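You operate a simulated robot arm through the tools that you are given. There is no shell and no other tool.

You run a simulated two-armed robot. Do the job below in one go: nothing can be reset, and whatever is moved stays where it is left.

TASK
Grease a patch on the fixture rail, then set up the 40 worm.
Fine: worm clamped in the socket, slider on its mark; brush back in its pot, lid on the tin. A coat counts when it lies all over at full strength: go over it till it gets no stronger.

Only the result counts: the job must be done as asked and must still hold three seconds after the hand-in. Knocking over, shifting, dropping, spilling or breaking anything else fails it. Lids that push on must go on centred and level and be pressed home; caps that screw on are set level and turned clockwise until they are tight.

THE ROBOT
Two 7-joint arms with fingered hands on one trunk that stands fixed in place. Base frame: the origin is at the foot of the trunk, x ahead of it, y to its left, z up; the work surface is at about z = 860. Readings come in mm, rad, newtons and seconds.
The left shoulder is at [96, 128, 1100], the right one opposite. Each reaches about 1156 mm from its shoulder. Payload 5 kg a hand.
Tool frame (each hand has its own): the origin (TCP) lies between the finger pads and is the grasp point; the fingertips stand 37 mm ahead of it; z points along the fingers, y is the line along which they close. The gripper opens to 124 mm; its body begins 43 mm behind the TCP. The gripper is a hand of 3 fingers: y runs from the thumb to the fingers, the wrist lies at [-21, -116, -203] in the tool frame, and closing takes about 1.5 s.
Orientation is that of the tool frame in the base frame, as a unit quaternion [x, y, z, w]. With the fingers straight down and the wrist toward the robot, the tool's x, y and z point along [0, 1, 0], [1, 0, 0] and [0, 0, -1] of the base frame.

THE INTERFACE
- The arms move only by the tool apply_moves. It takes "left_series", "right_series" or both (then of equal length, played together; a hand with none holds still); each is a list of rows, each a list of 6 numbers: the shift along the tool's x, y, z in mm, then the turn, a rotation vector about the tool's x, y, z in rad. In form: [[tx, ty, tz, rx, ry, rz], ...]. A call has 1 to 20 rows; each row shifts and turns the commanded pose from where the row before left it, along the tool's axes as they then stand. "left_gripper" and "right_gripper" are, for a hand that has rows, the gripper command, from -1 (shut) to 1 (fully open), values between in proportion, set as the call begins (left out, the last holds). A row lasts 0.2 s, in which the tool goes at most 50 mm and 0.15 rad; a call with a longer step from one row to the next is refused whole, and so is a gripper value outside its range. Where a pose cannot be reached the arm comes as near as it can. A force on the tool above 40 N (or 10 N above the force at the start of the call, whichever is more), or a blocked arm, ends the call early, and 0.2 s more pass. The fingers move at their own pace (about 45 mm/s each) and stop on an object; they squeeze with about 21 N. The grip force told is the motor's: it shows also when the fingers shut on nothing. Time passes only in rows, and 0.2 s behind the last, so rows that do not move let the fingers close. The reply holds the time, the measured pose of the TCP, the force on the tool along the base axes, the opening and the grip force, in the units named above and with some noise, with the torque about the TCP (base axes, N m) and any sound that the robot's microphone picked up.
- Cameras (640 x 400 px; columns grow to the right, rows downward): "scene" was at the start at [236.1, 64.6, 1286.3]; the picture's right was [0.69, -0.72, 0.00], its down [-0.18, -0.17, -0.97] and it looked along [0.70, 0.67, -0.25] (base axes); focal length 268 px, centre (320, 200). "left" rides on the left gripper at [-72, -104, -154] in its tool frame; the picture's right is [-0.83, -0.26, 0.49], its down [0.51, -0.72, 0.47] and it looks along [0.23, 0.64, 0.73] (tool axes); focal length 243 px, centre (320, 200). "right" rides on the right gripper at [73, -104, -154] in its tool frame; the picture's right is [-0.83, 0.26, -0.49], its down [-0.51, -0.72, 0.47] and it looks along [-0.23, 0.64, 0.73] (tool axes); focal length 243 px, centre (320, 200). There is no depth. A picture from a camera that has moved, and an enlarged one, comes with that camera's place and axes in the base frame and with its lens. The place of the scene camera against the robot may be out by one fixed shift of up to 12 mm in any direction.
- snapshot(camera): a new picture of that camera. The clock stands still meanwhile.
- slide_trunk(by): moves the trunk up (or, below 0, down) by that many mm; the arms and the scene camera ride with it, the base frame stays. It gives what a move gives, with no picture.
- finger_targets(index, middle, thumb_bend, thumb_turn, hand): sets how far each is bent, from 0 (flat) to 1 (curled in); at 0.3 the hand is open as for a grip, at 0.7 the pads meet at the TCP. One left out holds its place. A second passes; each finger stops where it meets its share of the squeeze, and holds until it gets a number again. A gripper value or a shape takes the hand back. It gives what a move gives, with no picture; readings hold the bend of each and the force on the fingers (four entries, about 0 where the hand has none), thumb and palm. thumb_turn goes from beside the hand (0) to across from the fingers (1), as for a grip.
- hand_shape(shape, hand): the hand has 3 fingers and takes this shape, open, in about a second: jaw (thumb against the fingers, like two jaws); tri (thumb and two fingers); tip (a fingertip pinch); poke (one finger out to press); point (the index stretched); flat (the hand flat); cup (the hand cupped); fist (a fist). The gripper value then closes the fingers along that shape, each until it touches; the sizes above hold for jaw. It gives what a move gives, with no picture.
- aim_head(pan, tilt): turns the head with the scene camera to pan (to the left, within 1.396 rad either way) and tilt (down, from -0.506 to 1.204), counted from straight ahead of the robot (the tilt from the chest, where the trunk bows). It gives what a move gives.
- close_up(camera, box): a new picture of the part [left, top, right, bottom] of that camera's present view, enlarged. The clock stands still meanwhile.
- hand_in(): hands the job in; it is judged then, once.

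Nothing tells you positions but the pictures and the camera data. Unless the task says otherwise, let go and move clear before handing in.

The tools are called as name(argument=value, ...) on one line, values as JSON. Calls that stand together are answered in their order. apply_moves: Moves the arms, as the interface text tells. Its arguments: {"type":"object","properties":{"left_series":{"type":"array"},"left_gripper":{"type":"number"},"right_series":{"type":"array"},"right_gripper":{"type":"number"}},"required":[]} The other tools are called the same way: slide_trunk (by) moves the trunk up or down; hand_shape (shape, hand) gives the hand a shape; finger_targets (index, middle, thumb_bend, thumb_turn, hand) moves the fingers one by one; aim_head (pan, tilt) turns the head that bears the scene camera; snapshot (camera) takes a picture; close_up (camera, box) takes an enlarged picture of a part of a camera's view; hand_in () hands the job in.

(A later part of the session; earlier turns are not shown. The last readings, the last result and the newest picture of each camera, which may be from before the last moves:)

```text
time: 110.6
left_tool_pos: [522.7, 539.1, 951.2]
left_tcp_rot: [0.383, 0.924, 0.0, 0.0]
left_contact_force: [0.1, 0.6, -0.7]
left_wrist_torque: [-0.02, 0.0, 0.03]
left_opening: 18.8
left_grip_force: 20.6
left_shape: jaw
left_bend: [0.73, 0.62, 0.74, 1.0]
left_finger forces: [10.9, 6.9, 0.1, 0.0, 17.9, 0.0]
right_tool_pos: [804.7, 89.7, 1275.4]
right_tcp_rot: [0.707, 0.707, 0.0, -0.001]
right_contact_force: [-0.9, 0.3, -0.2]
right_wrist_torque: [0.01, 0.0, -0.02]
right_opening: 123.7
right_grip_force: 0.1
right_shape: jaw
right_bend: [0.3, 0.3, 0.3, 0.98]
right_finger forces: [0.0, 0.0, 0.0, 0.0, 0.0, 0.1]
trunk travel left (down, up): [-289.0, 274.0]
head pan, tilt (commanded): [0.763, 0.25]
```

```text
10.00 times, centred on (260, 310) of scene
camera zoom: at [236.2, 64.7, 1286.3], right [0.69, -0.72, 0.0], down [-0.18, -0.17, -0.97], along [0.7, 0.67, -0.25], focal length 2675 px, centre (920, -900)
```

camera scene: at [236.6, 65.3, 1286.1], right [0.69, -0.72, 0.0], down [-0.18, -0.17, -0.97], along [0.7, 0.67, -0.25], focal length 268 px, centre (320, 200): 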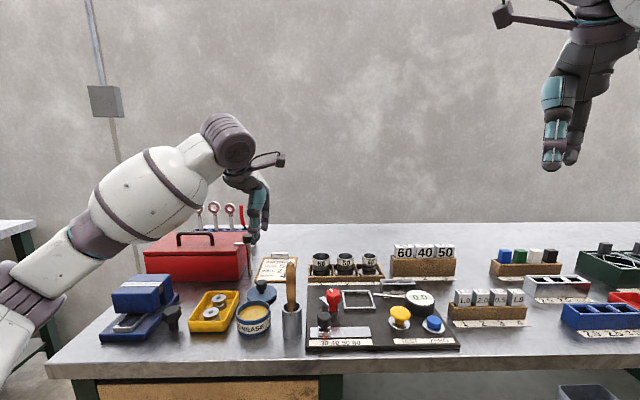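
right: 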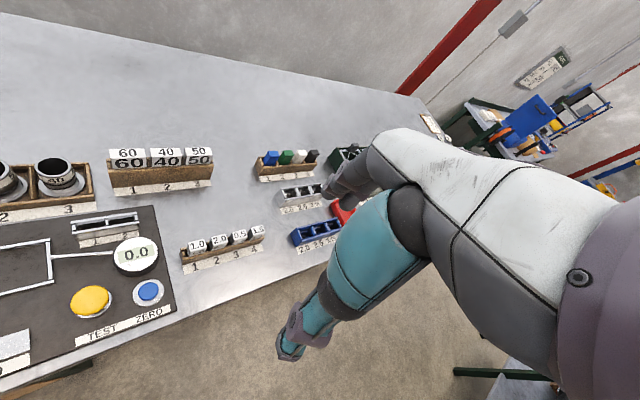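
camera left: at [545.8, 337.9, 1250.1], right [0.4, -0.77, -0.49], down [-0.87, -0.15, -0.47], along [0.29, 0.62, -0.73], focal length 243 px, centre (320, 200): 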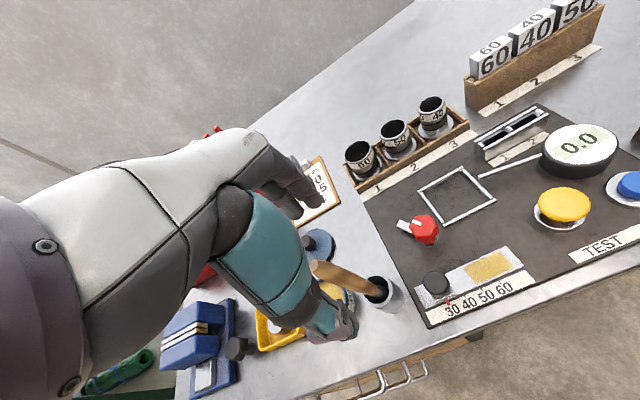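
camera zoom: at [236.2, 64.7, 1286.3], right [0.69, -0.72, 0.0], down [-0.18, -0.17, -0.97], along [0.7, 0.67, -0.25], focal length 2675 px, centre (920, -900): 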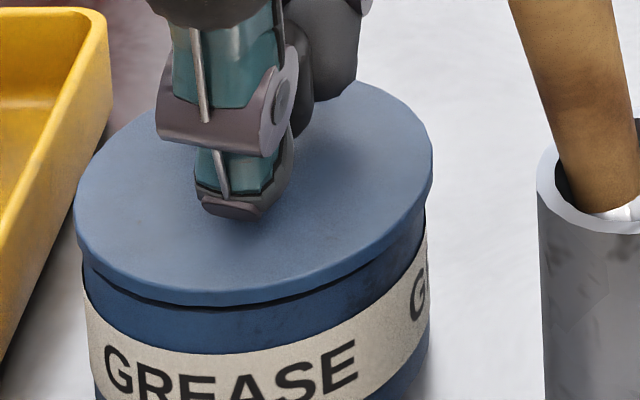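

apply_moves(left_series=[[0, 0, 1, 0, 0, 0], [0, 0, 1, 0, 0, 0], [0, 0, 0, 0, 0, 0]])

close_up(camera="scene", box=[235, 290, 285, 330])

close_up(camera="left", box=[260, 180, 400, 360])

```text
time: 111.4
left_tool_pos: [522.4, 537.7, 948.7]
left_tcp_rot: [0.383, 0.924, 0.001, 0.0]
left_contact_force: [0.7, -0.3, 0.1]
left_wrist_torque: [0.03, -0.01, -0.04]
left_opening: 18.8
left_grip_force: 21.1
left_shape: jaw
left_bend: [0.73, 0.62, 0.74, 1.0]
left_finger forces: [11.2, 6.8, 0.0, 0.1, 18.1, 0.0]
right_tool_pos: [805.6, 89.6, 1276.0]
right_tcp_rot: [0.707, 0.707, 0.0, 0.0]
right_contact_force: [-0.2, -0.1, -0.4]
right_wrist_torque: [0.02, -0.04, -0.01]
right_opening: 123.6
right_grip_force: 0.1
right_shape: jaw
right_bend: [0.3, 0.3, 0.3, 0.98]
right_finger forces: [0.0, 0.1, 0.0, 0.1, 0.1, 0.0]
trunk travel left (down, up): [-289.0, 274.0]
head pan, tilt (commanded): [0.763, 0.25]
```

```text
10.00 times, centred on (260, 310) of scene
camera zoom: at [236.1, 64.6, 1286.3], right [0.69, -0.72, 0.0], down [-0.18, -0.17, -0.97], along [0.7, 0.67, -0.25], focal length 2675 px, centre (920, -900)
```

zoom: 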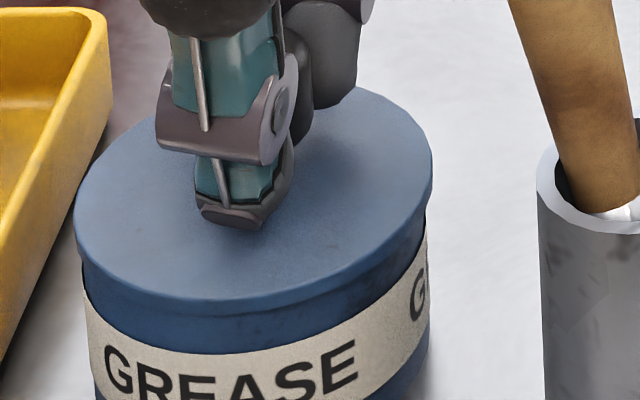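

```text
2.22 times, centred on (330, 270) of left
camera zoom: at [499.2, 414.1, 1102.2], right [0.4, -0.77, -0.49], down [-0.87, -0.15, -0.47], along [0.29, 0.62, -0.73], focal length 539 px, centre (298, 44)
```

zoom: 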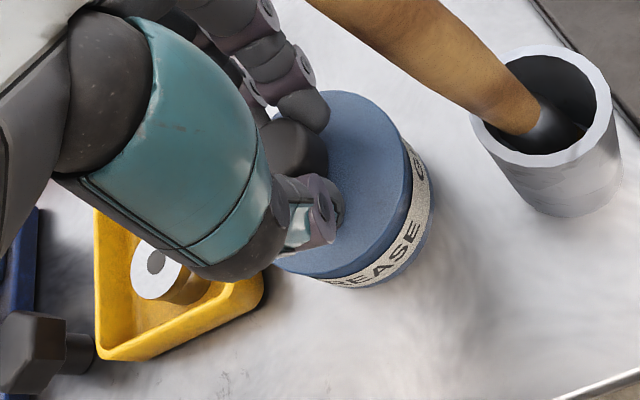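

The lid sits flush and centred on the tin. I'll press it home with gradually rising force.

apply_moves(left_series=[[0, 0, 1, 0, 0, 0], [0, 0, 1, 0, 0, 0], [0, 0, 0, 0, 0, 0]])

apply_moves(left_series=[[0, 0, 1, 0, 0, 0], [0, 0, 0, 0, 0, 0]])

```text
time: 112.2
left_tool_pos: [521.0, 537.1, 949.5]
left_tcp_rot: [0.383, 0.924, 0.002, 0.001]
left_contact_force: [1.8, 2.6, 11.0]
left_wrist_torque: [0.1, -0.04, 0.01]
left_opening: 19.3
left_grip_force: 20.8
left_shape: jaw
left_bend: [0.73, 0.62, 0.74, 1.0]
left_finger forces: [12.6, 9.2, 0.0, 0.0, 19.5, 0.0]
right_tool_pos: [804.0, 88.4, 1276.0]
right_tcp_rot: [0.707, 0.707, 0.001, 0.0]
right_contact_force: [-0.1, 0.4, -0.9]
right_wrist_torque: [-0.03, 0.02, 0.0]
right_opening: 123.7
right_grip_force: 0.1
right_shape: jaw
right_bend: [0.3, 0.3, 0.3, 0.98]
right_finger forces: [0.0, 0.0, 0.0, 0.0, 0.0, 0.0]
trunk travel left (down, up): [-289.0, 274.0]
head pan, tilt (commanded): [0.763, 0.25]
```

```text
time: 112.8
left_tool_pos: [521.4, 537.4, 948.2]
left_tcp_rot: [0.383, 0.924, 0.003, 0.001]
left_contact_force: [3.7, 3.2, 19.5]
left_wrist_torque: [0.18, -0.14, 0.01]
left_opening: 19.6
left_grip_force: 20.4
left_shape: jaw
left_bend: [0.73, 0.62, 0.74, 1.0]
left_finger forces: [14.6, 10.5, 0.0, 0.0, 20.8, 0.0]
right_tool_pos: [804.9, 87.5, 1276.4]
right_tcp_rot: [0.708, 0.707, 0.001, 0.001]
right_contact_force: [0.3, -1.2, -0.2]
right_wrist_torque: [0.01, -0.03, 0.0]
right_opening: 123.7
right_grip_force: 0.1
right_shape: jaw
right_bend: [0.3, 0.3, 0.3, 0.98]
right_finger forces: [0.0, 0.0, 0.0, 0.0, 0.0, 0.0]
trunk travel left (down, up): [-289.0, 274.0]
head pan, tilt (commanded): [0.763, 0.25]
```

apply_moves(left_series=[[0, 0, 1, 0, 0, 0], [0, 0, 0, 0, 0, 0], [0, 0, 0, 0, 0, 0]])

close_up(camera="scene", box=[235, 290, 285, 330])

```text
time: 113.6
left_tool_pos: [521.8, 537.2, 947.8]
left_tcp_rot: [0.383, 0.924, 0.002, 0.001]
left_contact_force: [4.8, 3.5, 27.3]
left_wrist_torque: [0.23, -0.19, -0.05]
left_opening: 20.5
left_grip_force: 21.0
left_shape: jaw
left_bend: [0.73, 0.61, 0.75, 1.0]
left_finger forces: [16.1, 11.7, 0.0, 0.0, 21.7, 0.0]
right_tool_pos: [803.3, 88.7, 1277.0]
right_tcp_rot: [0.706, 0.708, 0.001, 0.0]
right_contact_force: [0.2, 0.1, 0.1]
right_wrist_torque: [-0.02, 0.01, -0.02]
right_opening: 123.8
right_grip_force: 0.0
right_shape: jaw
right_bend: [0.3, 0.3, 0.3, 0.98]
right_finger forces: [0.0, 0.1, 0.1, 0.0, 0.0, 0.0]
trunk travel left (down, up): [-289.0, 274.0]
head pan, tilt (commanded): [0.763, 0.25]
```

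```text
10.00 times, centred on (260, 310) of scene
camera zoom: at [234.7, 63.0, 1286.7], right [0.69, -0.72, 0.0], down [-0.18, -0.17, -0.97], along [0.7, 0.67, -0.24], focal length 2675 px, centre (920, -900)
```

zoom: 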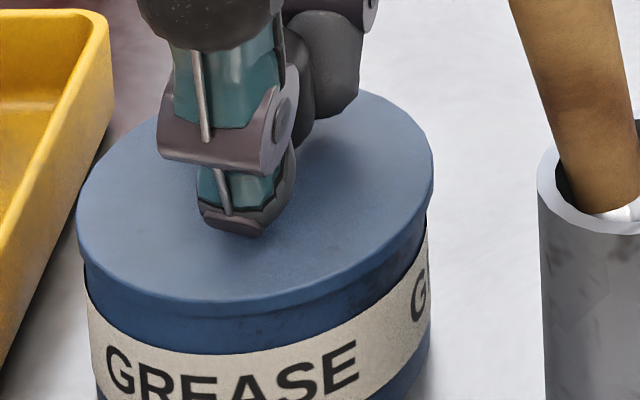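

apply_moves(left_series=[[0, 0, -1.5, 0, 0, 0], [0, 0, -1.5, 0, 0, 0], [0, 0, 0, 0, 0, 0]])

finger_targets(hand="left", index=0.55, middle=0.45, thumb_bend=0.55)

close_up(camera="left", box=[260, 180, 400, 360])

close_up(camera="scene", box=[235, 290, 285, 330])

```text
time: 114.4
left_tool_pos: [521.4, 538.2, 949.3]
left_tcp_rot: [0.383, 0.924, 0.0, 0.0]
left_contact_force: [4.4, 0.7, 12.5]
left_wrist_torque: [0.14, -0.2, -0.03]
left_opening: 20.0
left_grip_force: 21.0
left_shape: jaw
left_bend: [0.73, 0.61, 0.75, 1.0]
left_finger forces: [15.2, 9.1, 0.0, 0.1, 20.1, 0.1]
right_tool_pos: [805.1, 88.6, 1276.0]
right_tcp_rot: [0.708, 0.707, 0.0, 0.0]
right_contact_force: [-0.1, 0.7, -0.8]
right_wrist_torque: [0.01, 0.0, 0.0]
right_opening: 123.6
right_grip_force: 0.0
right_shape: jaw
right_bend: [0.3, 0.3, 0.3, 0.98]
right_finger forces: [0.0, 0.1, 0.0, 0.1, 0.1, 0.0]
trunk travel left (down, up): [-289.0, 274.0]
head pan, tilt (commanded): [0.763, 0.25]
```

```text
time: 115.4
left_tool_pos: [522.4, 537.5, 949.5]
left_tcp_rot: [0.383, 0.924, 0.0, 0.0]
left_contact_force: [-0.3, -0.2, -0.4]
left_wrist_torque: [-0.02, -0.03, 0.02]
left_opening: 51.6
left_grip_force: 0.1
left_shape: fingers
left_bend: [0.55, 0.45, 0.55, 1.0]
left_finger forces: [0.0, 0.0, 0.0, 0.0, 0.0, 0.0]
right_tool_pos: [805.2, 88.2, 1276.2]
right_tcp_rot: [0.707, 0.707, 0.0, 0.0]
right_contact_force: [0.0, -0.2, 0.1]
right_wrist_torque: [0.01, 0.0, -0.04]
right_opening: 124.1
right_grip_force: 0.3
right_shape: jaw
right_bend: [0.3, 0.3, 0.3, 0.98]
right_finger forces: [0.1, 0.0, 0.1, 0.1, 0.1, 0.0]
trunk travel left (down, up): [-289.0, 274.0]
head pan, tilt (commanded): [0.763, 0.25]
```

```text
2.22 times, centred on (330, 270) of left
camera zoom: at [499.0, 414.3, 1101.0], right [0.4, -0.77, -0.49], down [-0.87, -0.15, -0.47], along [0.29, 0.62, -0.73], focal length 539 px, centre (298, 44)
```

zoom: 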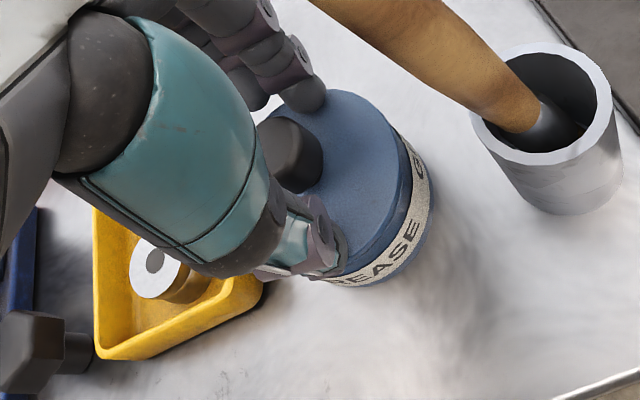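

```text
10.00 times, centred on (260, 310) of scene
camera zoom: at [236.1, 64.6, 1286.2], right [0.69, -0.72, 0.0], down [-0.18, -0.17, -0.97], along [0.7, 0.67, -0.25], focal length 2675 px, centre (920, -900)
```

zoom: 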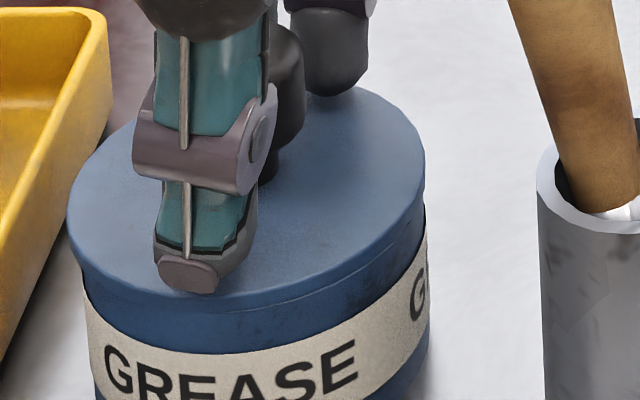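

The hand has let go and the lid settled slightly. I'll rise and inspect it for level and centring.

apply_moves(left_series=[[0, 0, -8, 0, 0, 0], [0, 0, -20, 0, 0, 0], [0, 0, -30, 0, 0, 0], [0, 0, -30, 0, 0, 0], [20, 0, -30, 0, 0, 0], [0, 0, 0, 0, 0, 0]])

close_up(camera="left", box=[310, 200, 450, 340])

close_up(camera="scene", box=[235, 285, 285, 335])

```text
time: 116.8
left_tool_pos: [507.4, 553.5, 1066.7]
left_tcp_rot: [0.383, 0.924, -0.001, 0.0]
left_contact_force: [0.0, 0.2, -0.5]
left_wrist_torque: [-0.04, 0.02, -0.01]
left_opening: 51.4
left_grip_force: 0.1
left_shape: fingers
left_bend: [0.55, 0.45, 0.55, 1.0]
left_finger forces: [0.0, 0.0, 0.0, 0.0, 0.0, 0.0]
right_tool_pos: [806.1, 89.4, 1275.0]
right_tcp_rot: [0.707, 0.707, 0.0, 0.0]
right_contact_force: [0.2, -0.1, 0.0]
right_wrist_torque: [-0.01, 0.03, -0.02]
right_opening: 123.8
right_grip_force: 0.0
right_shape: jaw
right_bend: [0.3, 0.3, 0.3, 0.98]
right_finger forces: [0.0, 0.0, 0.1, 0.1, 0.0, 0.0]
trunk travel left (down, up): [-289.0, 274.0]
head pan, tilt (commanded): [0.763, 0.25]
```

```text
2.86 times, centred on (380, 270) of left
camera zoom: at [485.8, 428.7, 1218.4], right [0.4, -0.77, -0.49], down [-0.87, -0.15, -0.47], along [0.29, 0.62, -0.73], focal length 693 px, centre (149, 0)
```

zoom: 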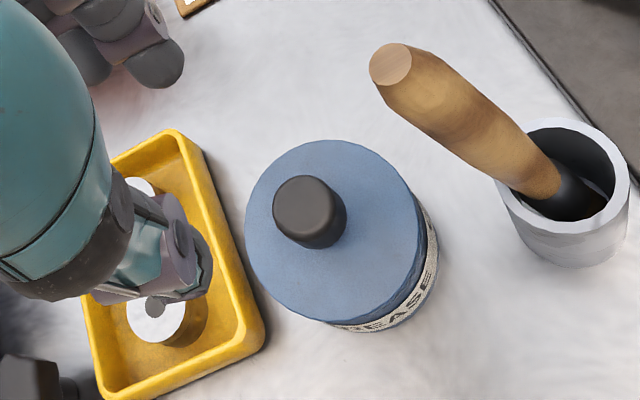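

```text
8.00 times, centred on (260, 310) of scene
camera zoom: at [237.3, 65.0, 1286.0], right [0.69, -0.72, 0.0], down [-0.18, -0.17, -0.97], along [0.7, 0.67, -0.25], focal length 2140 px, centre (800, -680)
```

zoom: 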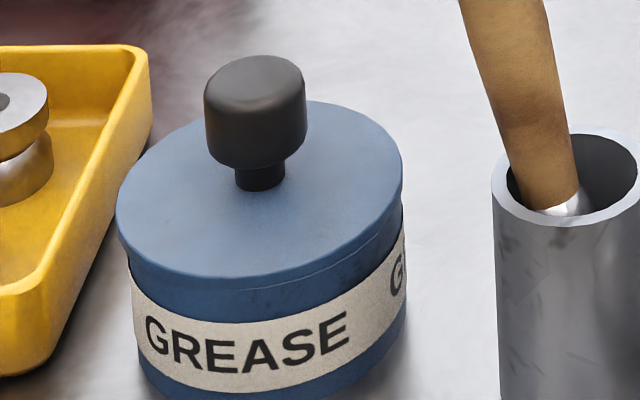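

close_up(camera="scene", box=[220, 240, 380, 360])

```text
3.33 times, centred on (300, 300) of scene
camera zoom: at [237.3, 65.0, 1286.0], right [0.69, -0.72, 0.0], down [-0.18, -0.17, -0.97], along [0.7, 0.67, -0.25], focal length 892 px, centre (387, -133)
```

zoom: 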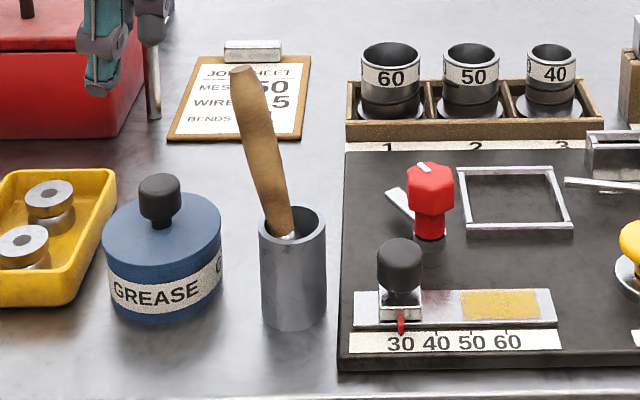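

The lid looks back in its original position. To make sure it is fully home, I'll close the fingers and press straight down on the middle of the knob.

apply_moves(left_series=[[-10, -1, 0, 0, 0, 0], [-9, -0.7, 0, 0, 0, 0], [0, 0, 0, 0, 0, 0], [0, 0, 0, 0, 0, 0], [0, 0, 0, 0, 0, 0], [0, 0, 0, 0, 0, 0], [0, 0, 20, 0, 0, 0], [0, 0, 20, 0, 0, 0], [0, 0, 10, 0, 0, 0], [0, 0, 0, 0, 0, 0]], left_gripper=-1)

close_up(camera="left", box=[270, 190, 390, 310])

close_up(camera="scene", box=[220, 250, 290, 330])

```text
time: 119.0
left_tool_pos: [519.2, 537.7, 1016.4]
left_tcp_rot: [0.382, 0.924, 0.001, 0.001]
left_contact_force: [-0.1, 0.2, 0.9]
left_wrist_torque: [0.01, 0.02, -0.02]
left_opening: 0.1
left_grip_force: 21.2
left_shape: jaw
left_bend: [0.7, 0.7, 0.56, 1.0]
left_finger forces: [0.1, 0.0, 0.1, 0.1, 0.0, 0.1]
right_tool_pos: [805.4, 90.0, 1274.2]
right_tcp_rot: [0.707, 0.708, 0.0, 0.001]
right_contact_force: [-0.1, 0.2, 0.7]
right_wrist_torque: [-0.01, 0.01, 0.02]
right_opening: 123.6
right_grip_force: 0.0
right_shape: jaw
right_bend: [0.3, 0.3, 0.3, 0.98]
right_finger forces: [0.0, 0.1, 0.0, 0.0, 0.1, 0.0]
trunk travel left (down, up): [-289.0, 274.0]
head pan, tilt (commanded): [0.763, 0.25]
```

```text
3.33 times, centred on (330, 250) of left
camera zoom: at [497.3, 414.1, 1168.6], right [0.4, -0.77, -0.49], down [-0.87, -0.15, -0.47], along [0.29, 0.62, -0.73], focal length 809 px, centre (287, 33)
```

zoom: 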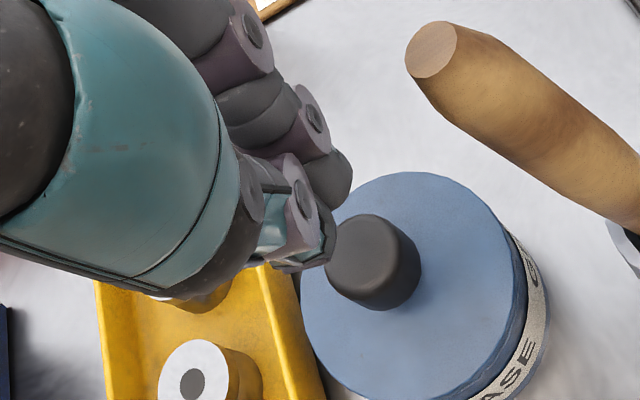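

```text
5.00 times, centred on (255, 290) of scene
camera zoom: at [236.2, 64.6, 1286.3], right [0.69, -0.72, 0.0], down [-0.18, -0.17, -0.97], along [0.7, 0.67, -0.25], focal length 1337 px, centre (645, -250)
```

zoom: 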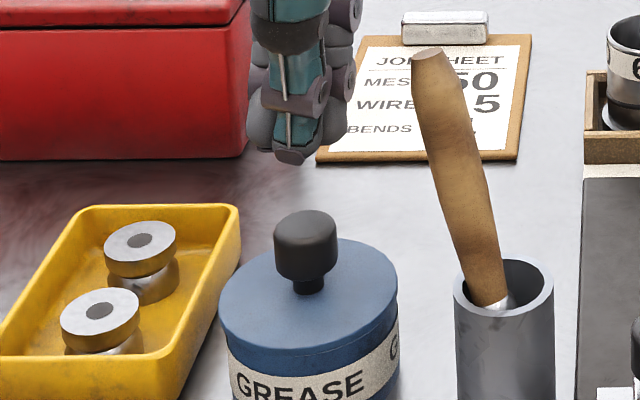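

apply_moves(left_series=[[0, 2, 12, 0, 0, 0], [0, 0, 10, 0, 0, 0], [0, 0, 0, 0, 0, 0]])

close_up(camera="left", box=[270, 190, 390, 310])

close_up(camera="scene", box=[220, 250, 290, 330])

```text
time: 119.8
left_tool_pos: [521.9, 539.4, 993.5]
left_tcp_rot: [0.383, 0.924, 0.0, 0.0]
left_contact_force: [0.6, -0.5, 0.3]
left_wrist_torque: [-0.03, 0.0, 0.01]
left_opening: 0.0
left_grip_force: 21.0
left_shape: jaw
left_bend: [0.7, 0.7, 0.56, 1.0]
left_finger forces: [0.0, 0.0, 0.0, 0.0, 0.0, 0.0]
right_tool_pos: [804.3, 89.6, 1275.2]
right_tcp_rot: [0.707, 0.707, 0.0, 0.0]
right_contact_force: [-0.1, -1.2, 0.1]
right_wrist_torque: [0.03, -0.01, -0.03]
right_opening: 123.4
right_grip_force: 0.1
right_shape: jaw
right_bend: [0.3, 0.3, 0.3, 0.98]
right_finger forces: [0.0, 0.0, 0.1, 0.0, 0.0, 0.0]
trunk travel left (down, up): [-289.0, 274.0]
head pan, tilt (commanded): [0.763, 0.25]
```

```text
3.33 times, centred on (330, 250) of left
camera zoom: at [498.7, 415.3, 1146.6], right [0.4, -0.77, -0.49], down [-0.87, -0.15, -0.47], along [0.29, 0.62, -0.73], focal length 809 px, centre (287, 33)
```

zoom: 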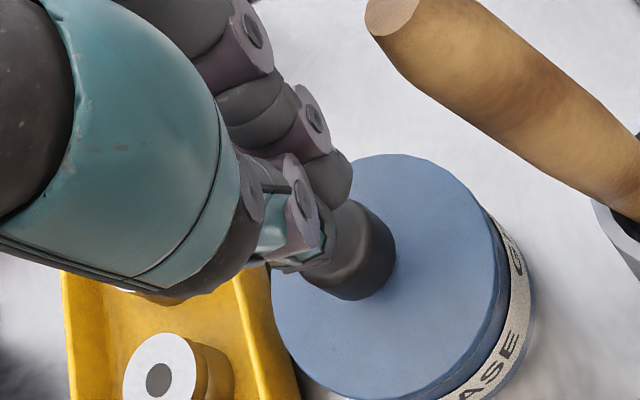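

```text
5.00 times, centred on (255, 290) of scene
camera zoom: at [236.0, 64.4, 1286.3], right [0.69, -0.72, 0.0], down [-0.18, -0.17, -0.97], along [0.7, 0.67, -0.25], focal length 1337 px, centre (645, -250)
```

zoom: 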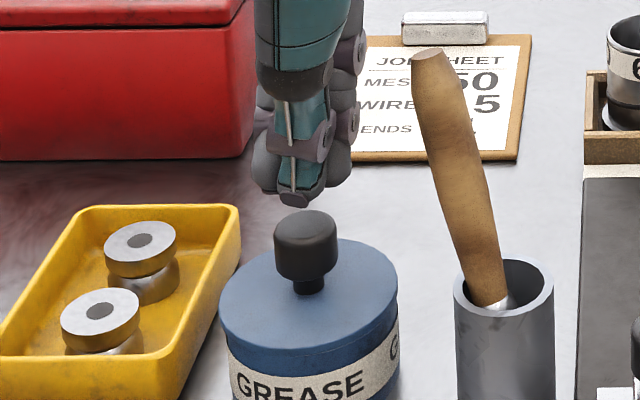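

apply_moves(left_series=[[-3, 1, 8, 0, 0, 0], [0, 0, 6, 0, 0, 0], [0, 0, 3, 0, 0, 0], [0, 0, 0, 0, 0, 0]])

close_up(camera="scene", box=[230, 260, 290, 330])

close_up(camera="left", box=[270, 190, 390, 310])

```text
time: 120.8
left_tool_pos: [524.4, 538.0, 977.4]
left_tcp_rot: [0.382, 0.924, 0.001, 0.0]
left_contact_force: [0.0, -0.2, 0.0]
left_wrist_torque: [0.02, 0.0, -0.03]
left_opening: 0.0
left_grip_force: 20.3
left_shape: jaw
left_bend: [0.7, 0.7, 0.56, 1.0]
left_finger forces: [0.0, 0.1, 0.0, 0.0, 0.0, 0.0]
right_tool_pos: [805.0, 90.0, 1275.1]
right_tcp_rot: [0.707, 0.707, 0.0, 0.0]
right_contact_force: [0.3, 0.1, 0.3]
right_wrist_torque: [0.01, -0.01, 0.02]
right_opening: 123.9
right_grip_force: 0.0
right_shape: jaw
right_bend: [0.3, 0.3, 0.3, 0.98]
right_finger forces: [0.0, 0.1, 0.0, 0.0, 0.1, 0.0]
trunk travel left (down, up): [-289.0, 274.0]
head pan, tilt (commanded): [0.763, 0.25]
```

```text
5.71 times, centred on (260, 295) of scene
camera zoom: at [236.2, 64.6, 1286.3], right [0.69, -0.72, 0.0], down [-0.18, -0.17, -0.97], along [0.7, 0.67, -0.25], focal length 1528 px, centre (663, -343)
```

zoom: 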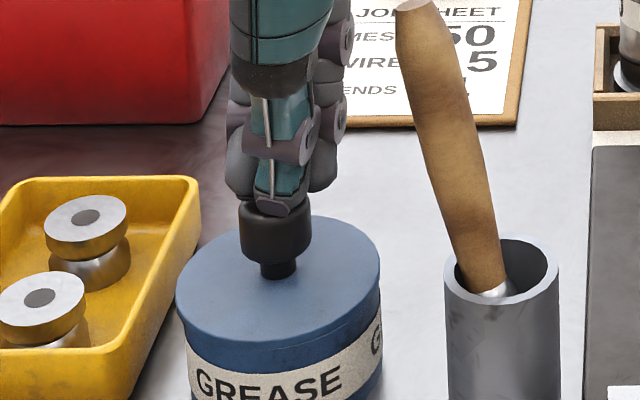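

```text
3.33 times, centred on (330, 250) of left
camera zoom: at [501.7, 414.2, 1129.9], right [0.4, -0.77, -0.49], down [-0.87, -0.15, -0.47], along [0.29, 0.62, -0.73], focal length 809 px, centre (287, 33)
```

zoom: 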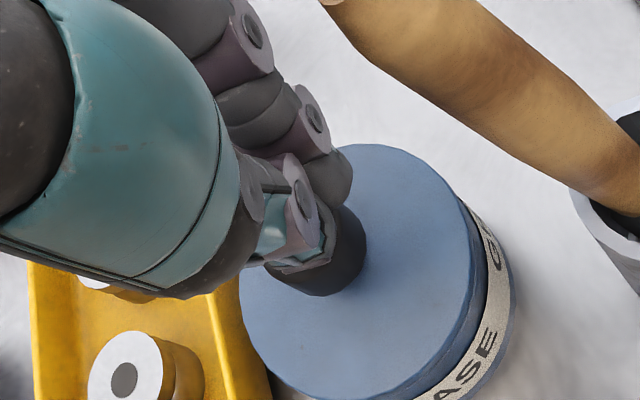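

apply_moves(left_series=[[0, 0, 2, 0, 0, 0], [0, 0, 2, 0, 0, 0], [0, 0, 0, 0, 0, 0]])

apply_moves(left_series=[[0, 0, 1.5, 0, 0, 0], [0, 0, 1.5, 0, 0, 0], [0, 0, 0, 0, 0, 0]])

```text
time: 121.6
left_tool_pos: [524.3, 538.0, 974.8]
left_tcp_rot: [0.382, 0.924, 0.002, 0.001]
left_contact_force: [0.9, 2.1, 12.6]
left_wrist_torque: [0.11, 0.05, -0.02]
left_opening: 0.1
left_grip_force: 20.7
left_shape: jaw
left_bend: [0.7, 0.7, 0.56, 1.0]
left_finger forces: [0.0, 14.5, 0.0, 0.0, 0.1, 0.0]
right_tool_pos: [805.6, 88.7, 1276.1]
right_tcp_rot: [0.707, 0.707, 0.001, 0.001]
right_contact_force: [-0.2, -0.9, -0.6]
right_wrist_torque: [0.02, -0.01, 0.03]
right_opening: 123.6
right_grip_force: 0.1
right_shape: jaw
right_bend: [0.3, 0.3, 0.3, 0.98]
right_finger forces: [0.1, 0.0, 0.1, 0.0, 0.1, 0.0]
trunk travel left (down, up): [-289.0, 274.0]
head pan, tilt (commanded): [0.763, 0.25]
```

```text
time: 122.4
left_tool_pos: [522.9, 537.4, 974.0]
left_tcp_rot: [0.382, 0.924, 0.003, 0.002]
left_contact_force: [2.7, 2.7, 36.8]
left_wrist_torque: [0.0, 0.16, -0.02]
left_opening: 0.2
left_grip_force: 20.8
left_shape: jaw
left_bend: [0.7, 0.7, 0.57, 1.0]
left_finger forces: [0.1, 20.3, 0.0, 0.0, 48.3, 0.0]
right_tool_pos: [803.6, 85.8, 1277.2]
right_tcp_rot: [0.706, 0.708, 0.002, 0.0]
right_contact_force: [-0.2, -0.7, 0.1]
right_wrist_torque: [0.05, -0.04, 0.04]
right_opening: 123.8
right_grip_force: 0.1
right_shape: jaw
right_bend: [0.3, 0.3, 0.3, 0.98]
right_finger forces: [0.0, 0.0, 0.0, 0.1, 0.0, 0.0]
trunk travel left (down, up): [-289.0, 274.0]
head pan, tilt (commanded): [0.763, 0.25]
```

Pressed with about 37 N and it didn't sink further, so the lid is home. I'll rise, then go to the slider next.

apply_moves(left_series=[[0, 0, -5, 0, 0, 0], [0, 0, -15, 0, 0, 0], [0, 0, -30, 0, 0, 0], [0, 0, -40, 0, 0, 0], [0, 0, -40, 0, 0, 0], [0, 0, 0, 0, 0, 0]])

close_up(camera="scene", box=[220, 240, 380, 360])

close_up(camera="scene", box=[235, 285, 285, 335])

```text
time: 123.8
left_tool_pos: [523.9, 537.6, 1100.8]
left_tcp_rot: [0.383, 0.924, 0.0, 0.0]
left_contact_force: [0.7, 0.2, -0.6]
left_wrist_torque: [-0.05, -0.01, 0.03]
left_opening: 0.0
left_grip_force: 21.1
left_shape: jaw
left_bend: [0.7, 0.7, 0.57, 1.0]
left_finger forces: [0.1, 0.0, 0.1, 0.0, 0.1, 0.1]
right_tool_pos: [805.5, 89.8, 1275.2]
right_tcp_rot: [0.707, 0.707, 0.0, -0.001]
right_contact_force: [0.0, 0.1, -0.7]
right_wrist_torque: [0.02, 0.02, -0.01]
right_opening: 123.6
right_grip_force: 0.0
right_shape: jaw
right_bend: [0.3, 0.3, 0.3, 0.98]
right_finger forces: [0.1, 0.0, 0.0, 0.0, 0.1, 0.0]
trunk travel left (down, up): [-289.0, 274.0]
head pan, tilt (commanded): [0.763, 0.25]
```

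```text
3.33 times, centred on (300, 300) of scene
camera zoom: at [236.6, 65.1, 1286.1], right [0.69, -0.72, 0.0], down [-0.18, -0.17, -0.97], along [0.7, 0.67, -0.25], focal length 892 px, centre (387, -133)
```

zoom: 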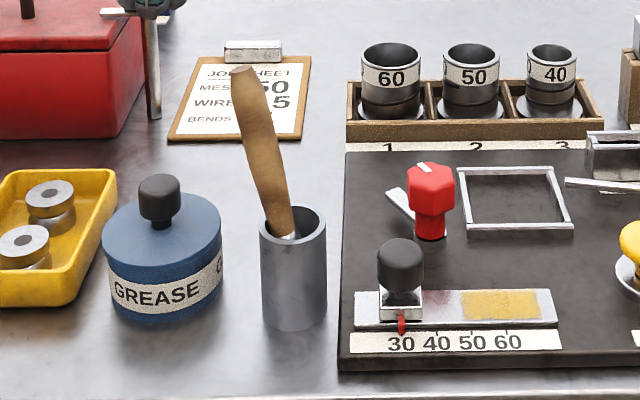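

```text
8.00 times, centred on (260, 310) of scene
camera zoom: at [236.6, 65.1, 1286.1], right [0.69, -0.72, 0.0], down [-0.18, -0.17, -0.97], along [0.7, 0.67, -0.25], focal length 2140 px, centre (800, -680)
```

zoom: 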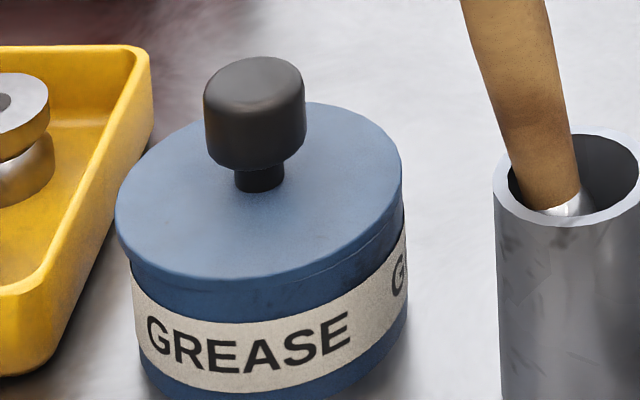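

The lid is level and pressed down, but by my measure it sits about 1.5 mm left of centre, dragged as I let go under load. I'll regrip it, centre it, and release it unloaded.

apply_moves(left_series=[[3.3, -2, 0, 0, 0, 0], [0, 0, 0, 0, 0, 0], [0, 0, 0, 0, 0, 0], [0, 0, 0, 0, 0, 0], [0, 0, 0, 0, 0, 0], [0, 0, 0, 0, 0, 0], [0, 0, 40, 0, 0, 0], [0, 0, 40, 0, 0, 0], [0, 0, 40, 0, 0, 0], [0, 0, 20, 0, 0, 0], [0, 0, 9, 0, 0, 0], [0, 0, 0, 0, 0, 0]], left_gripper=1)

close_up(camera="scene", box=[235, 290, 285, 330])

close_up(camera="left", box=[260, 180, 400, 360])

```text
time: 126.4
left_tool_pos: [520.4, 539.5, 952.0]
left_tcp_rot: [0.383, 0.924, 0.0, 0.0]
left_contact_force: [-0.5, -0.3, 0.7]
left_wrist_torque: [0.01, -0.04, 0.01]
left_opening: 123.5
left_grip_force: 0.1
left_shape: jaw
left_bend: [0.3, 0.3, 0.3, 0.98]
left_finger forces: [0.0, 0.0, 0.0, 0.0, 0.1, 0.0]
right_tool_pos: [805.5, 89.2, 1274.2]
right_tcp_rot: [0.706, 0.708, 0.001, 0.0]
right_contact_force: [-0.3, 0.2, 0.5]
right_wrist_torque: [-0.02, 0.01, -0.01]
right_opening: 123.7
right_grip_force: 0.1
right_shape: jaw
right_bend: [0.3, 0.3, 0.3, 0.98]
right_finger forces: [0.1, 0.1, 0.0, 0.1, 0.1, 0.0]
trunk travel left (down, up): [-289.0, 274.0]
head pan, tilt (commanded): [0.763, 0.25]
```

```text
10.00 times, centred on (260, 310) of scene
camera zoom: at [236.1, 64.6, 1286.3], right [0.69, -0.72, 0.0], down [-0.18, -0.17, -0.97], along [0.7, 0.67, -0.25], focal length 2675 px, centre (920, -900)
```

zoom: 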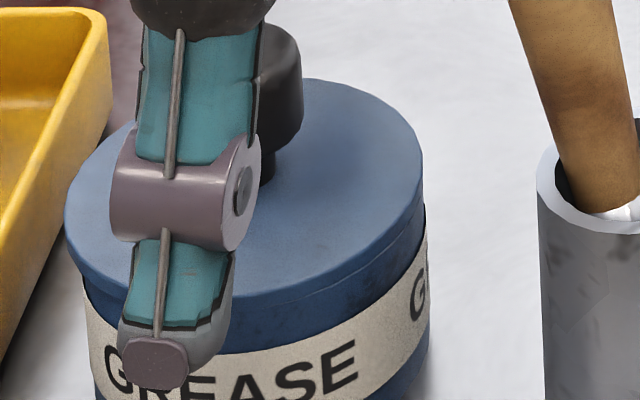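

```text
2.22 times, centred on (330, 270) of left
camera zoom: at [497.8, 414.7, 1104.7], right [0.4, -0.77, -0.49], down [-0.87, -0.15, -0.47], along [0.29, 0.62, -0.73], focal length 539 px, centre (298, 44)
```

zoom: 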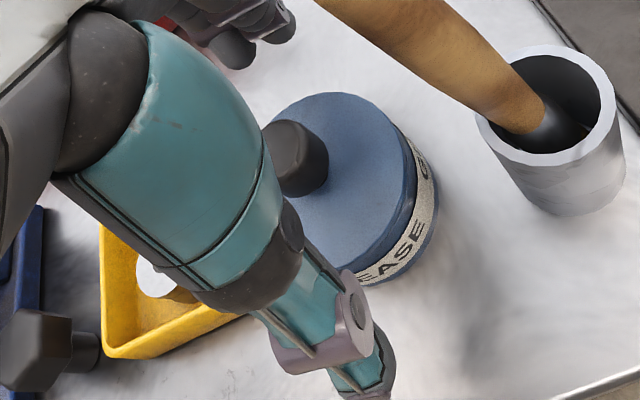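

apply_moves(left_series=[[0, -0.5, 2, 0, 0, 0], [0, 0, 0, 0, 0, 0], [0, 0, 0, 0, 0, 0], [0, 0, 0, 0, 0, 0], [0, 0, 0, 0, 0, 0], [0, 0, 0, 0, 0, 0], [0, 0, 0, 0, 0, 0], [0, 0, 0, 0, 0, 0], [0, 0, 0, 0, 0, 0], [0, 0, 0, 0, 0, 0]], left_gripper=-1)

close_up(camera="scene", box=[235, 290, 285, 330])

close_up(camera="left", box=[260, 180, 400, 360])

```text
time: 128.6
left_tool_pos: [520.3, 538.0, 949.9]
left_tcp_rot: [0.382, 0.924, 0.001, 0.001]
left_contact_force: [0.9, -0.4, -0.1]
left_wrist_torque: [-0.02, 0.01, -0.01]
left_opening: 18.5
left_grip_force: 21.2
left_shape: jaw
left_bend: [0.72, 0.61, 0.74, 1.0]
left_finger forces: [9.9, 6.6, 0.1, 0.1, 18.0, 0.1]
right_tool_pos: [805.0, 88.9, 1275.9]
right_tcp_rot: [0.707, 0.707, 0.001, 0.0]
right_contact_force: [-0.2, -0.1, -0.1]
right_wrist_torque: [0.0, 0.03, 0.04]
right_opening: 123.8
right_grip_force: 0.1
right_shape: jaw
right_bend: [0.3, 0.3, 0.3, 0.98]
right_finger forces: [0.0, 0.0, 0.0, 0.0, 0.1, 0.1]
trunk travel left (down, up): [-289.0, 274.0]
head pan, tilt (commanded): [0.763, 0.25]
```

```text
10.00 times, centred on (260, 310) of scene
camera zoom: at [236.2, 64.6, 1286.3], right [0.69, -0.72, 0.0], down [-0.18, -0.17, -0.97], along [0.7, 0.67, -0.25], focal length 2675 px, centre (920, -900)
```

zoom: 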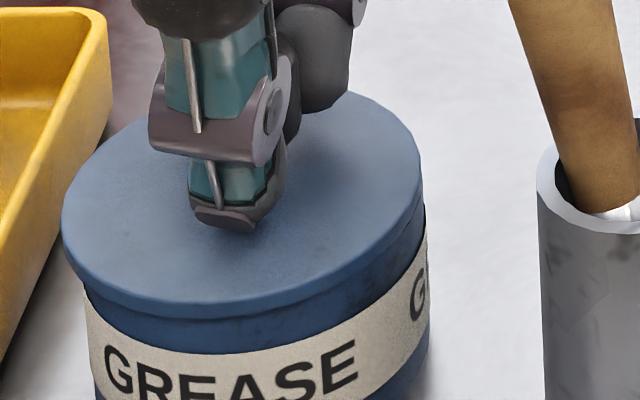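

```text
2.22 times, centred on (330, 270) of left
camera zoom: at [497.5, 414.4, 1102.6], right [0.4, -0.77, -0.49], down [-0.87, -0.15, -0.47], along [0.29, 0.62, -0.73], focal length 539 px, centre (298, 44)
```

zoom: 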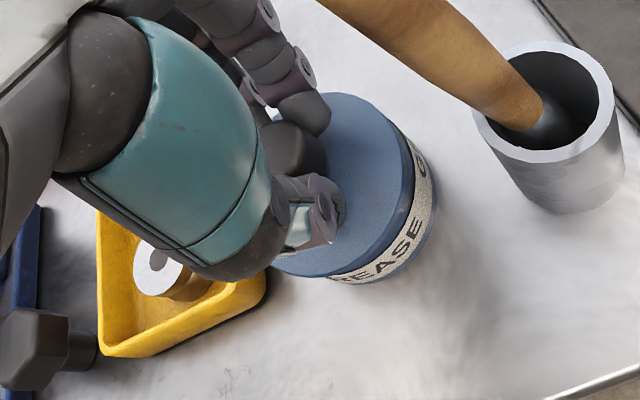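

apply_moves(left_series=[[0, 0, -2, 0, 0, 0], [-2.6, 0, 0, 0, 0, 0], [0, 0, 0, 0, 0, 0], [0, 0, 0, 0, 0, 0]])

close_up(camera="scene", box=[235, 290, 285, 330])

close_up(camera="left", box=[310, 200, 400, 310])

```text
time: 129.6
left_tool_pos: [522.5, 536.5, 952.5]
left_tcp_rot: [0.383, 0.924, 0.001, 0.0]
left_contact_force: [-0.1, 0.4, -0.6]
left_wrist_torque: [0.0, 0.0, 0.03]
left_opening: 18.6
left_grip_force: 21.3
left_shape: jaw
left_bend: [0.72, 0.61, 0.74, 1.0]
left_finger forces: [9.9, 6.7, 0.0, 0.1, 17.9, 0.1]
right_tool_pos: [806.3, 89.3, 1275.3]
right_tcp_rot: [0.707, 0.707, 0.0, 0.0]
right_contact_force: [0.5, 0.0, 0.0]
right_wrist_torque: [0.01, -0.01, 0.0]
right_opening: 123.5
right_grip_force: 0.1
right_shape: jaw
right_bend: [0.3, 0.3, 0.3, 0.98]
right_finger forces: [0.0, 0.1, 0.0, 0.0, 0.0, 0.0]
trunk travel left (down, up): [-289.0, 274.0]
head pan, tilt (commanded): [0.763, 0.25]
```

```text
10.00 times, centred on (260, 310) of scene
camera zoom: at [236.2, 64.6, 1286.3], right [0.69, -0.72, 0.0], down [-0.18, -0.17, -0.97], along [0.7, 0.67, -0.25], focal length 2675 px, centre (920, -900)
```

zoom: 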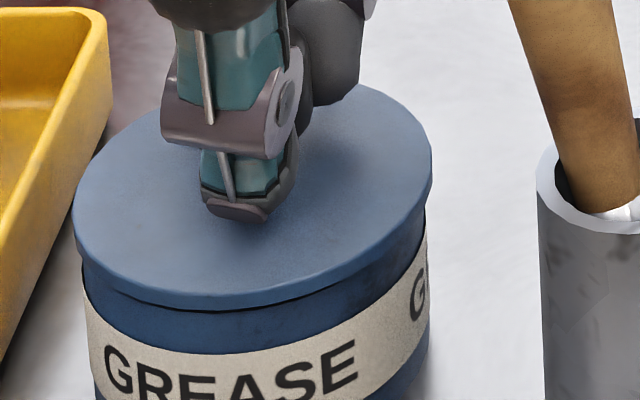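

```text
3.64 times, centred on (355, 255) of left
camera zoom: at [499.5, 412.6, 1104.4], right [0.4, -0.77, -0.49], down [-0.87, -0.15, -0.47], along [0.29, 0.62, -0.73], focal length 882 px, centre (193, 0)
```

zoom: 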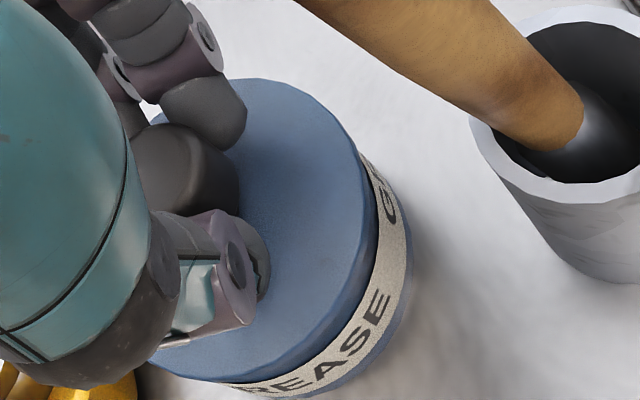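

The lid is now centred over the tin in the side-to-side direction. I'll lower it, press, unload fully, then release.

apply_moves(left_series=[[0, 0, 2, 0, 0, 0], [0, 0, 1, 0, 0, 0], [0, 0, 1, 0, 0, 0], [0, 0, 0, 0, 0, 0]])

apply_moves(left_series=[[0, 0, 1, 0, 0, 0], [0, 0, 0, 0, 0, 0]])

close_up(camera="scene", box=[235, 290, 285, 330])

```text
time: 130.6
left_tool_pos: [522.6, 537.0, 948.3]
left_tcp_rot: [0.383, 0.924, 0.002, 0.0]
left_contact_force: [1.4, 1.3, 11.5]
left_wrist_torque: [0.05, -0.06, -0.01]
left_opening: 18.6
left_grip_force: 20.9
left_shape: jaw
left_bend: [0.72, 0.61, 0.74, 1.0]
left_finger forces: [12.0, 8.7, 0.0, 0.0, 19.8, 0.0]
right_tool_pos: [803.7, 87.2, 1276.9]
right_tcp_rot: [0.707, 0.707, 0.0, 0.0]
right_contact_force: [-0.2, 0.2, -0.5]
right_wrist_torque: [0.01, 0.0, -0.01]
right_opening: 123.8
right_grip_force: 0.0
right_shape: jaw
right_bend: [0.3, 0.3, 0.3, 0.98]
right_finger forces: [0.0, 0.1, 0.0, 0.1, 0.0, 0.0]
trunk travel left (down, up): [-289.0, 274.0]
head pan, tilt (commanded): [0.763, 0.25]
```

```text
time: 131.2
left_tool_pos: [521.0, 536.8, 948.1]
left_tcp_rot: [0.382, 0.924, 0.003, 0.001]
left_contact_force: [3.6, 2.8, 18.3]
left_wrist_torque: [0.14, -0.11, 0.01]
left_opening: 19.6
left_grip_force: 20.8
left_shape: jaw
left_bend: [0.72, 0.61, 0.74, 1.0]
left_finger forces: [13.9, 9.9, 0.0, 0.0, 20.7, 0.0]
right_tool_pos: [803.8, 87.8, 1276.2]
right_tcp_rot: [0.707, 0.707, 0.001, 0.001]
right_contact_force: [-1.2, 0.2, -0.6]
right_wrist_torque: [0.0, 0.01, -0.01]
right_opening: 123.9
right_grip_force: 0.1
right_shape: jaw
right_bend: [0.3, 0.3, 0.3, 0.98]
right_finger forces: [0.0, 0.0, 0.0, 0.0, 0.0, 0.1]
trunk travel left (down, up): [-289.0, 274.0]
head pan, tilt (commanded): [0.763, 0.25]
```

```text
10.00 times, centred on (260, 310) of scene
camera zoom: at [235.2, 63.5, 1286.6], right [0.69, -0.72, 0.0], down [-0.18, -0.17, -0.97], along [0.7, 0.67, -0.25], focal length 2675 px, centre (920, -900)
```

zoom: 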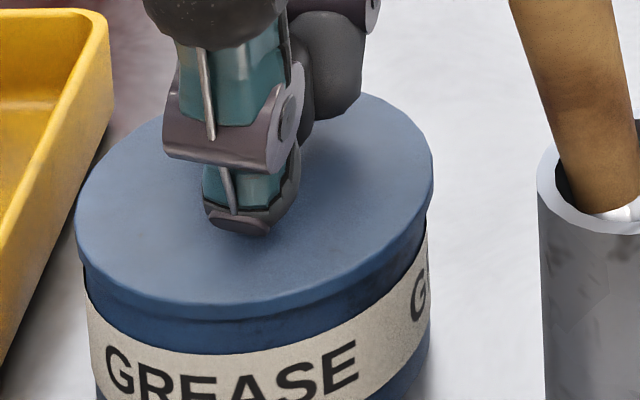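

apply_moves(left_series=[[0, 0, -1, 0, 0, 0], [0, 0, -0.8, 0, 0, 0], [0, 0, 0, 0, 0, 0]])

```text
time: 132.0
left_tool_pos: [521.3, 535.4, 949.0]
left_tcp_rot: [0.383, 0.924, 0.001, 0.0]
left_contact_force: [3.3, 2.4, 12.6]
left_wrist_torque: [0.12, -0.17, 0.0]
left_opening: 19.1
left_grip_force: 20.8
left_shape: jaw
left_bend: [0.72, 0.61, 0.74, 1.0]
left_finger forces: [13.7, 9.1, 0.0, 0.1, 19.8, 0.0]
right_tool_pos: [805.1, 87.8, 1275.9]
right_tcp_rot: [0.707, 0.707, -0.001, 0.0]
right_contact_force: [-1.0, 0.6, 0.0]
right_wrist_torque: [0.01, 0.02, -0.02]
right_opening: 123.5
right_grip_force: 0.0
right_shape: jaw
right_bend: [0.3, 0.3, 0.3, 0.98]
right_finger forces: [0.0, 0.0, 0.0, 0.1, 0.0, 0.0]
trunk travel left (down, up): [-289.0, 274.0]
head pan, tilt (commanded): [0.763, 0.25]
```

apply_moves(left_series=[[0, 0, -0.8, 0, 0, 0], [0, 0, 0, 0, 0, 0]])

apply_moves(left_series=[[0, 0, -0.6, 0, 0, 0], [0, 0, 0, 0, 0, 0]])

```text
time: 132.6
left_tool_pos: [521.9, 535.7, 948.9]
left_tcp_rot: [0.382, 0.924, 0.0, -0.001]
left_contact_force: [1.6, -0.2, 4.5]
left_wrist_torque: [0.04, -0.11, 0.0]
left_opening: 19.2
left_grip_force: 20.9
left_shape: jaw
left_bend: [0.72, 0.61, 0.74, 1.0]
left_finger forces: [12.2, 7.9, 0.0, 0.1, 20.2, 0.1]
right_tool_pos: [805.7, 88.3, 1276.1]
right_tcp_rot: [0.707, 0.707, 0.0, 0.0]
right_contact_force: [0.0, 0.1, 0.4]
right_wrist_torque: [0.02, 0.03, 0.01]
right_opening: 123.6
right_grip_force: 0.0
right_shape: jaw
right_bend: [0.3, 0.3, 0.3, 0.98]
right_finger forces: [0.0, 0.1, 0.0, 0.0, 0.1, 0.1]
trunk travel left (down, up): [-289.0, 274.0]
head pan, tilt (commanded): [0.763, 0.25]
```

```text
time: 133.2
left_tool_pos: [521.4, 536.2, 948.7]
left_tcp_rot: [0.382, 0.924, 0.0, 0.0]
left_contact_force: [-0.5, -1.2, 0.5]
left_wrist_torque: [0.0, -0.04, -0.02]
left_opening: 19.1
left_grip_force: 20.7
left_shape: jaw
left_bend: [0.72, 0.61, 0.74, 1.0]
left_finger forces: [11.1, 7.5, 0.0, 0.0, 19.7, 0.0]
right_tool_pos: [804.6, 89.3, 1276.7]
right_tcp_rot: [0.707, 0.707, 0.0, 0.001]
right_contact_force: [-0.5, -0.6, 0.5]
right_wrist_torque: [-0.01, -0.04, 0.01]
right_opening: 123.7
right_grip_force: 0.1
right_shape: jaw
right_bend: [0.3, 0.3, 0.3, 0.98]
right_finger forces: [0.0, 0.1, 0.1, 0.1, 0.1, 0.0]
trunk travel left (down, up): [-289.0, 274.0]
head pan, tilt (commanded): [0.763, 0.25]
```

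Now it is unloaded (0.5 N). I'll check the position and let go.

close_up(camera="scene", box=[235, 290, 285, 330])

finger_targets(hand="left", index=0.6, middle=0.5, thumb_bend=0.6)

close_up(camera="scene", box=[235, 290, 285, 330])

```text
10.00 times, centred on (260, 310) of scene
camera zoom: at [236.1, 64.5, 1286.3], right [0.69, -0.72, 0.0], down [-0.18, -0.17, -0.97], along [0.7, 0.67, -0.25], focal length 2675 px, centre (920, -900)
```

zoom: 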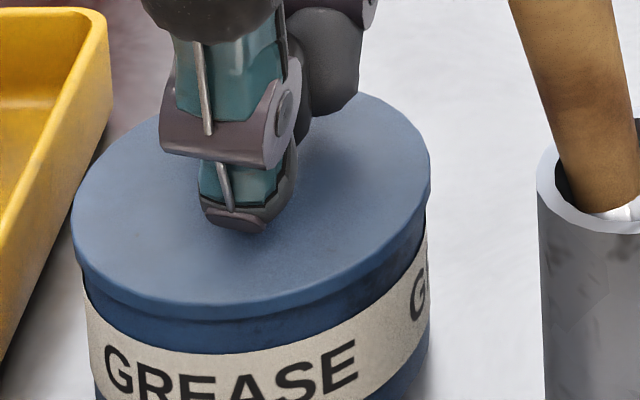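

```text
time: 134.2
left_tool_pos: [522.1, 537.9, 950.0]
left_tcp_rot: [0.383, 0.924, 0.001, 0.0]
left_contact_force: [0.3, 0.1, -0.5]
left_wrist_torque: [-0.01, 0.04, -0.02]
left_opening: 35.9
left_grip_force: 0.1
left_shape: fingers
left_bend: [0.6, 0.5, 0.6, 1.0]
left_finger forces: [0.0, 0.0, 0.0, 0.0, 0.1, 0.1]
right_tool_pos: [806.6, 88.7, 1276.5]
right_tcp_rot: [0.707, 0.707, 0.0, 0.0]
right_contact_force: [0.2, -0.1, -0.8]
right_wrist_torque: [-0.03, 0.0, 0.02]
right_opening: 123.8
right_grip_force: 0.1
right_shape: jaw
right_bend: [0.3, 0.3, 0.3, 0.98]
right_finger forces: [0.1, 0.0, 0.0, 0.1, 0.0, 0.0]
trunk travel left (down, up): [-289.0, 274.0]
head pan, tilt (commanded): [0.763, 0.25]
```

```text
10.00 times, centred on (260, 310) of scene
camera zoom: at [236.1, 64.6, 1286.3], right [0.69, -0.72, 0.0], down [-0.18, -0.17, -0.97], along [0.7, 0.67, -0.25], focal length 2675 px, centre (920, -900)
```

zoom: 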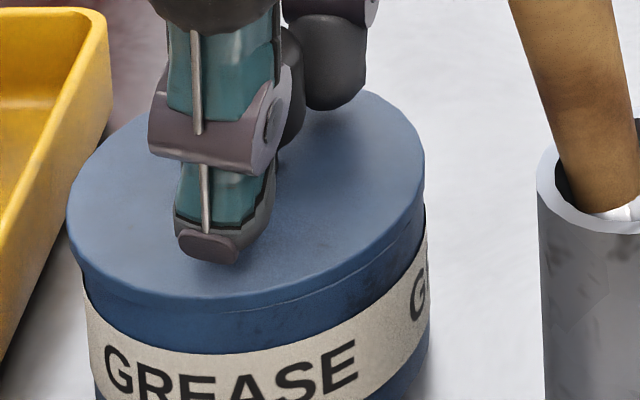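

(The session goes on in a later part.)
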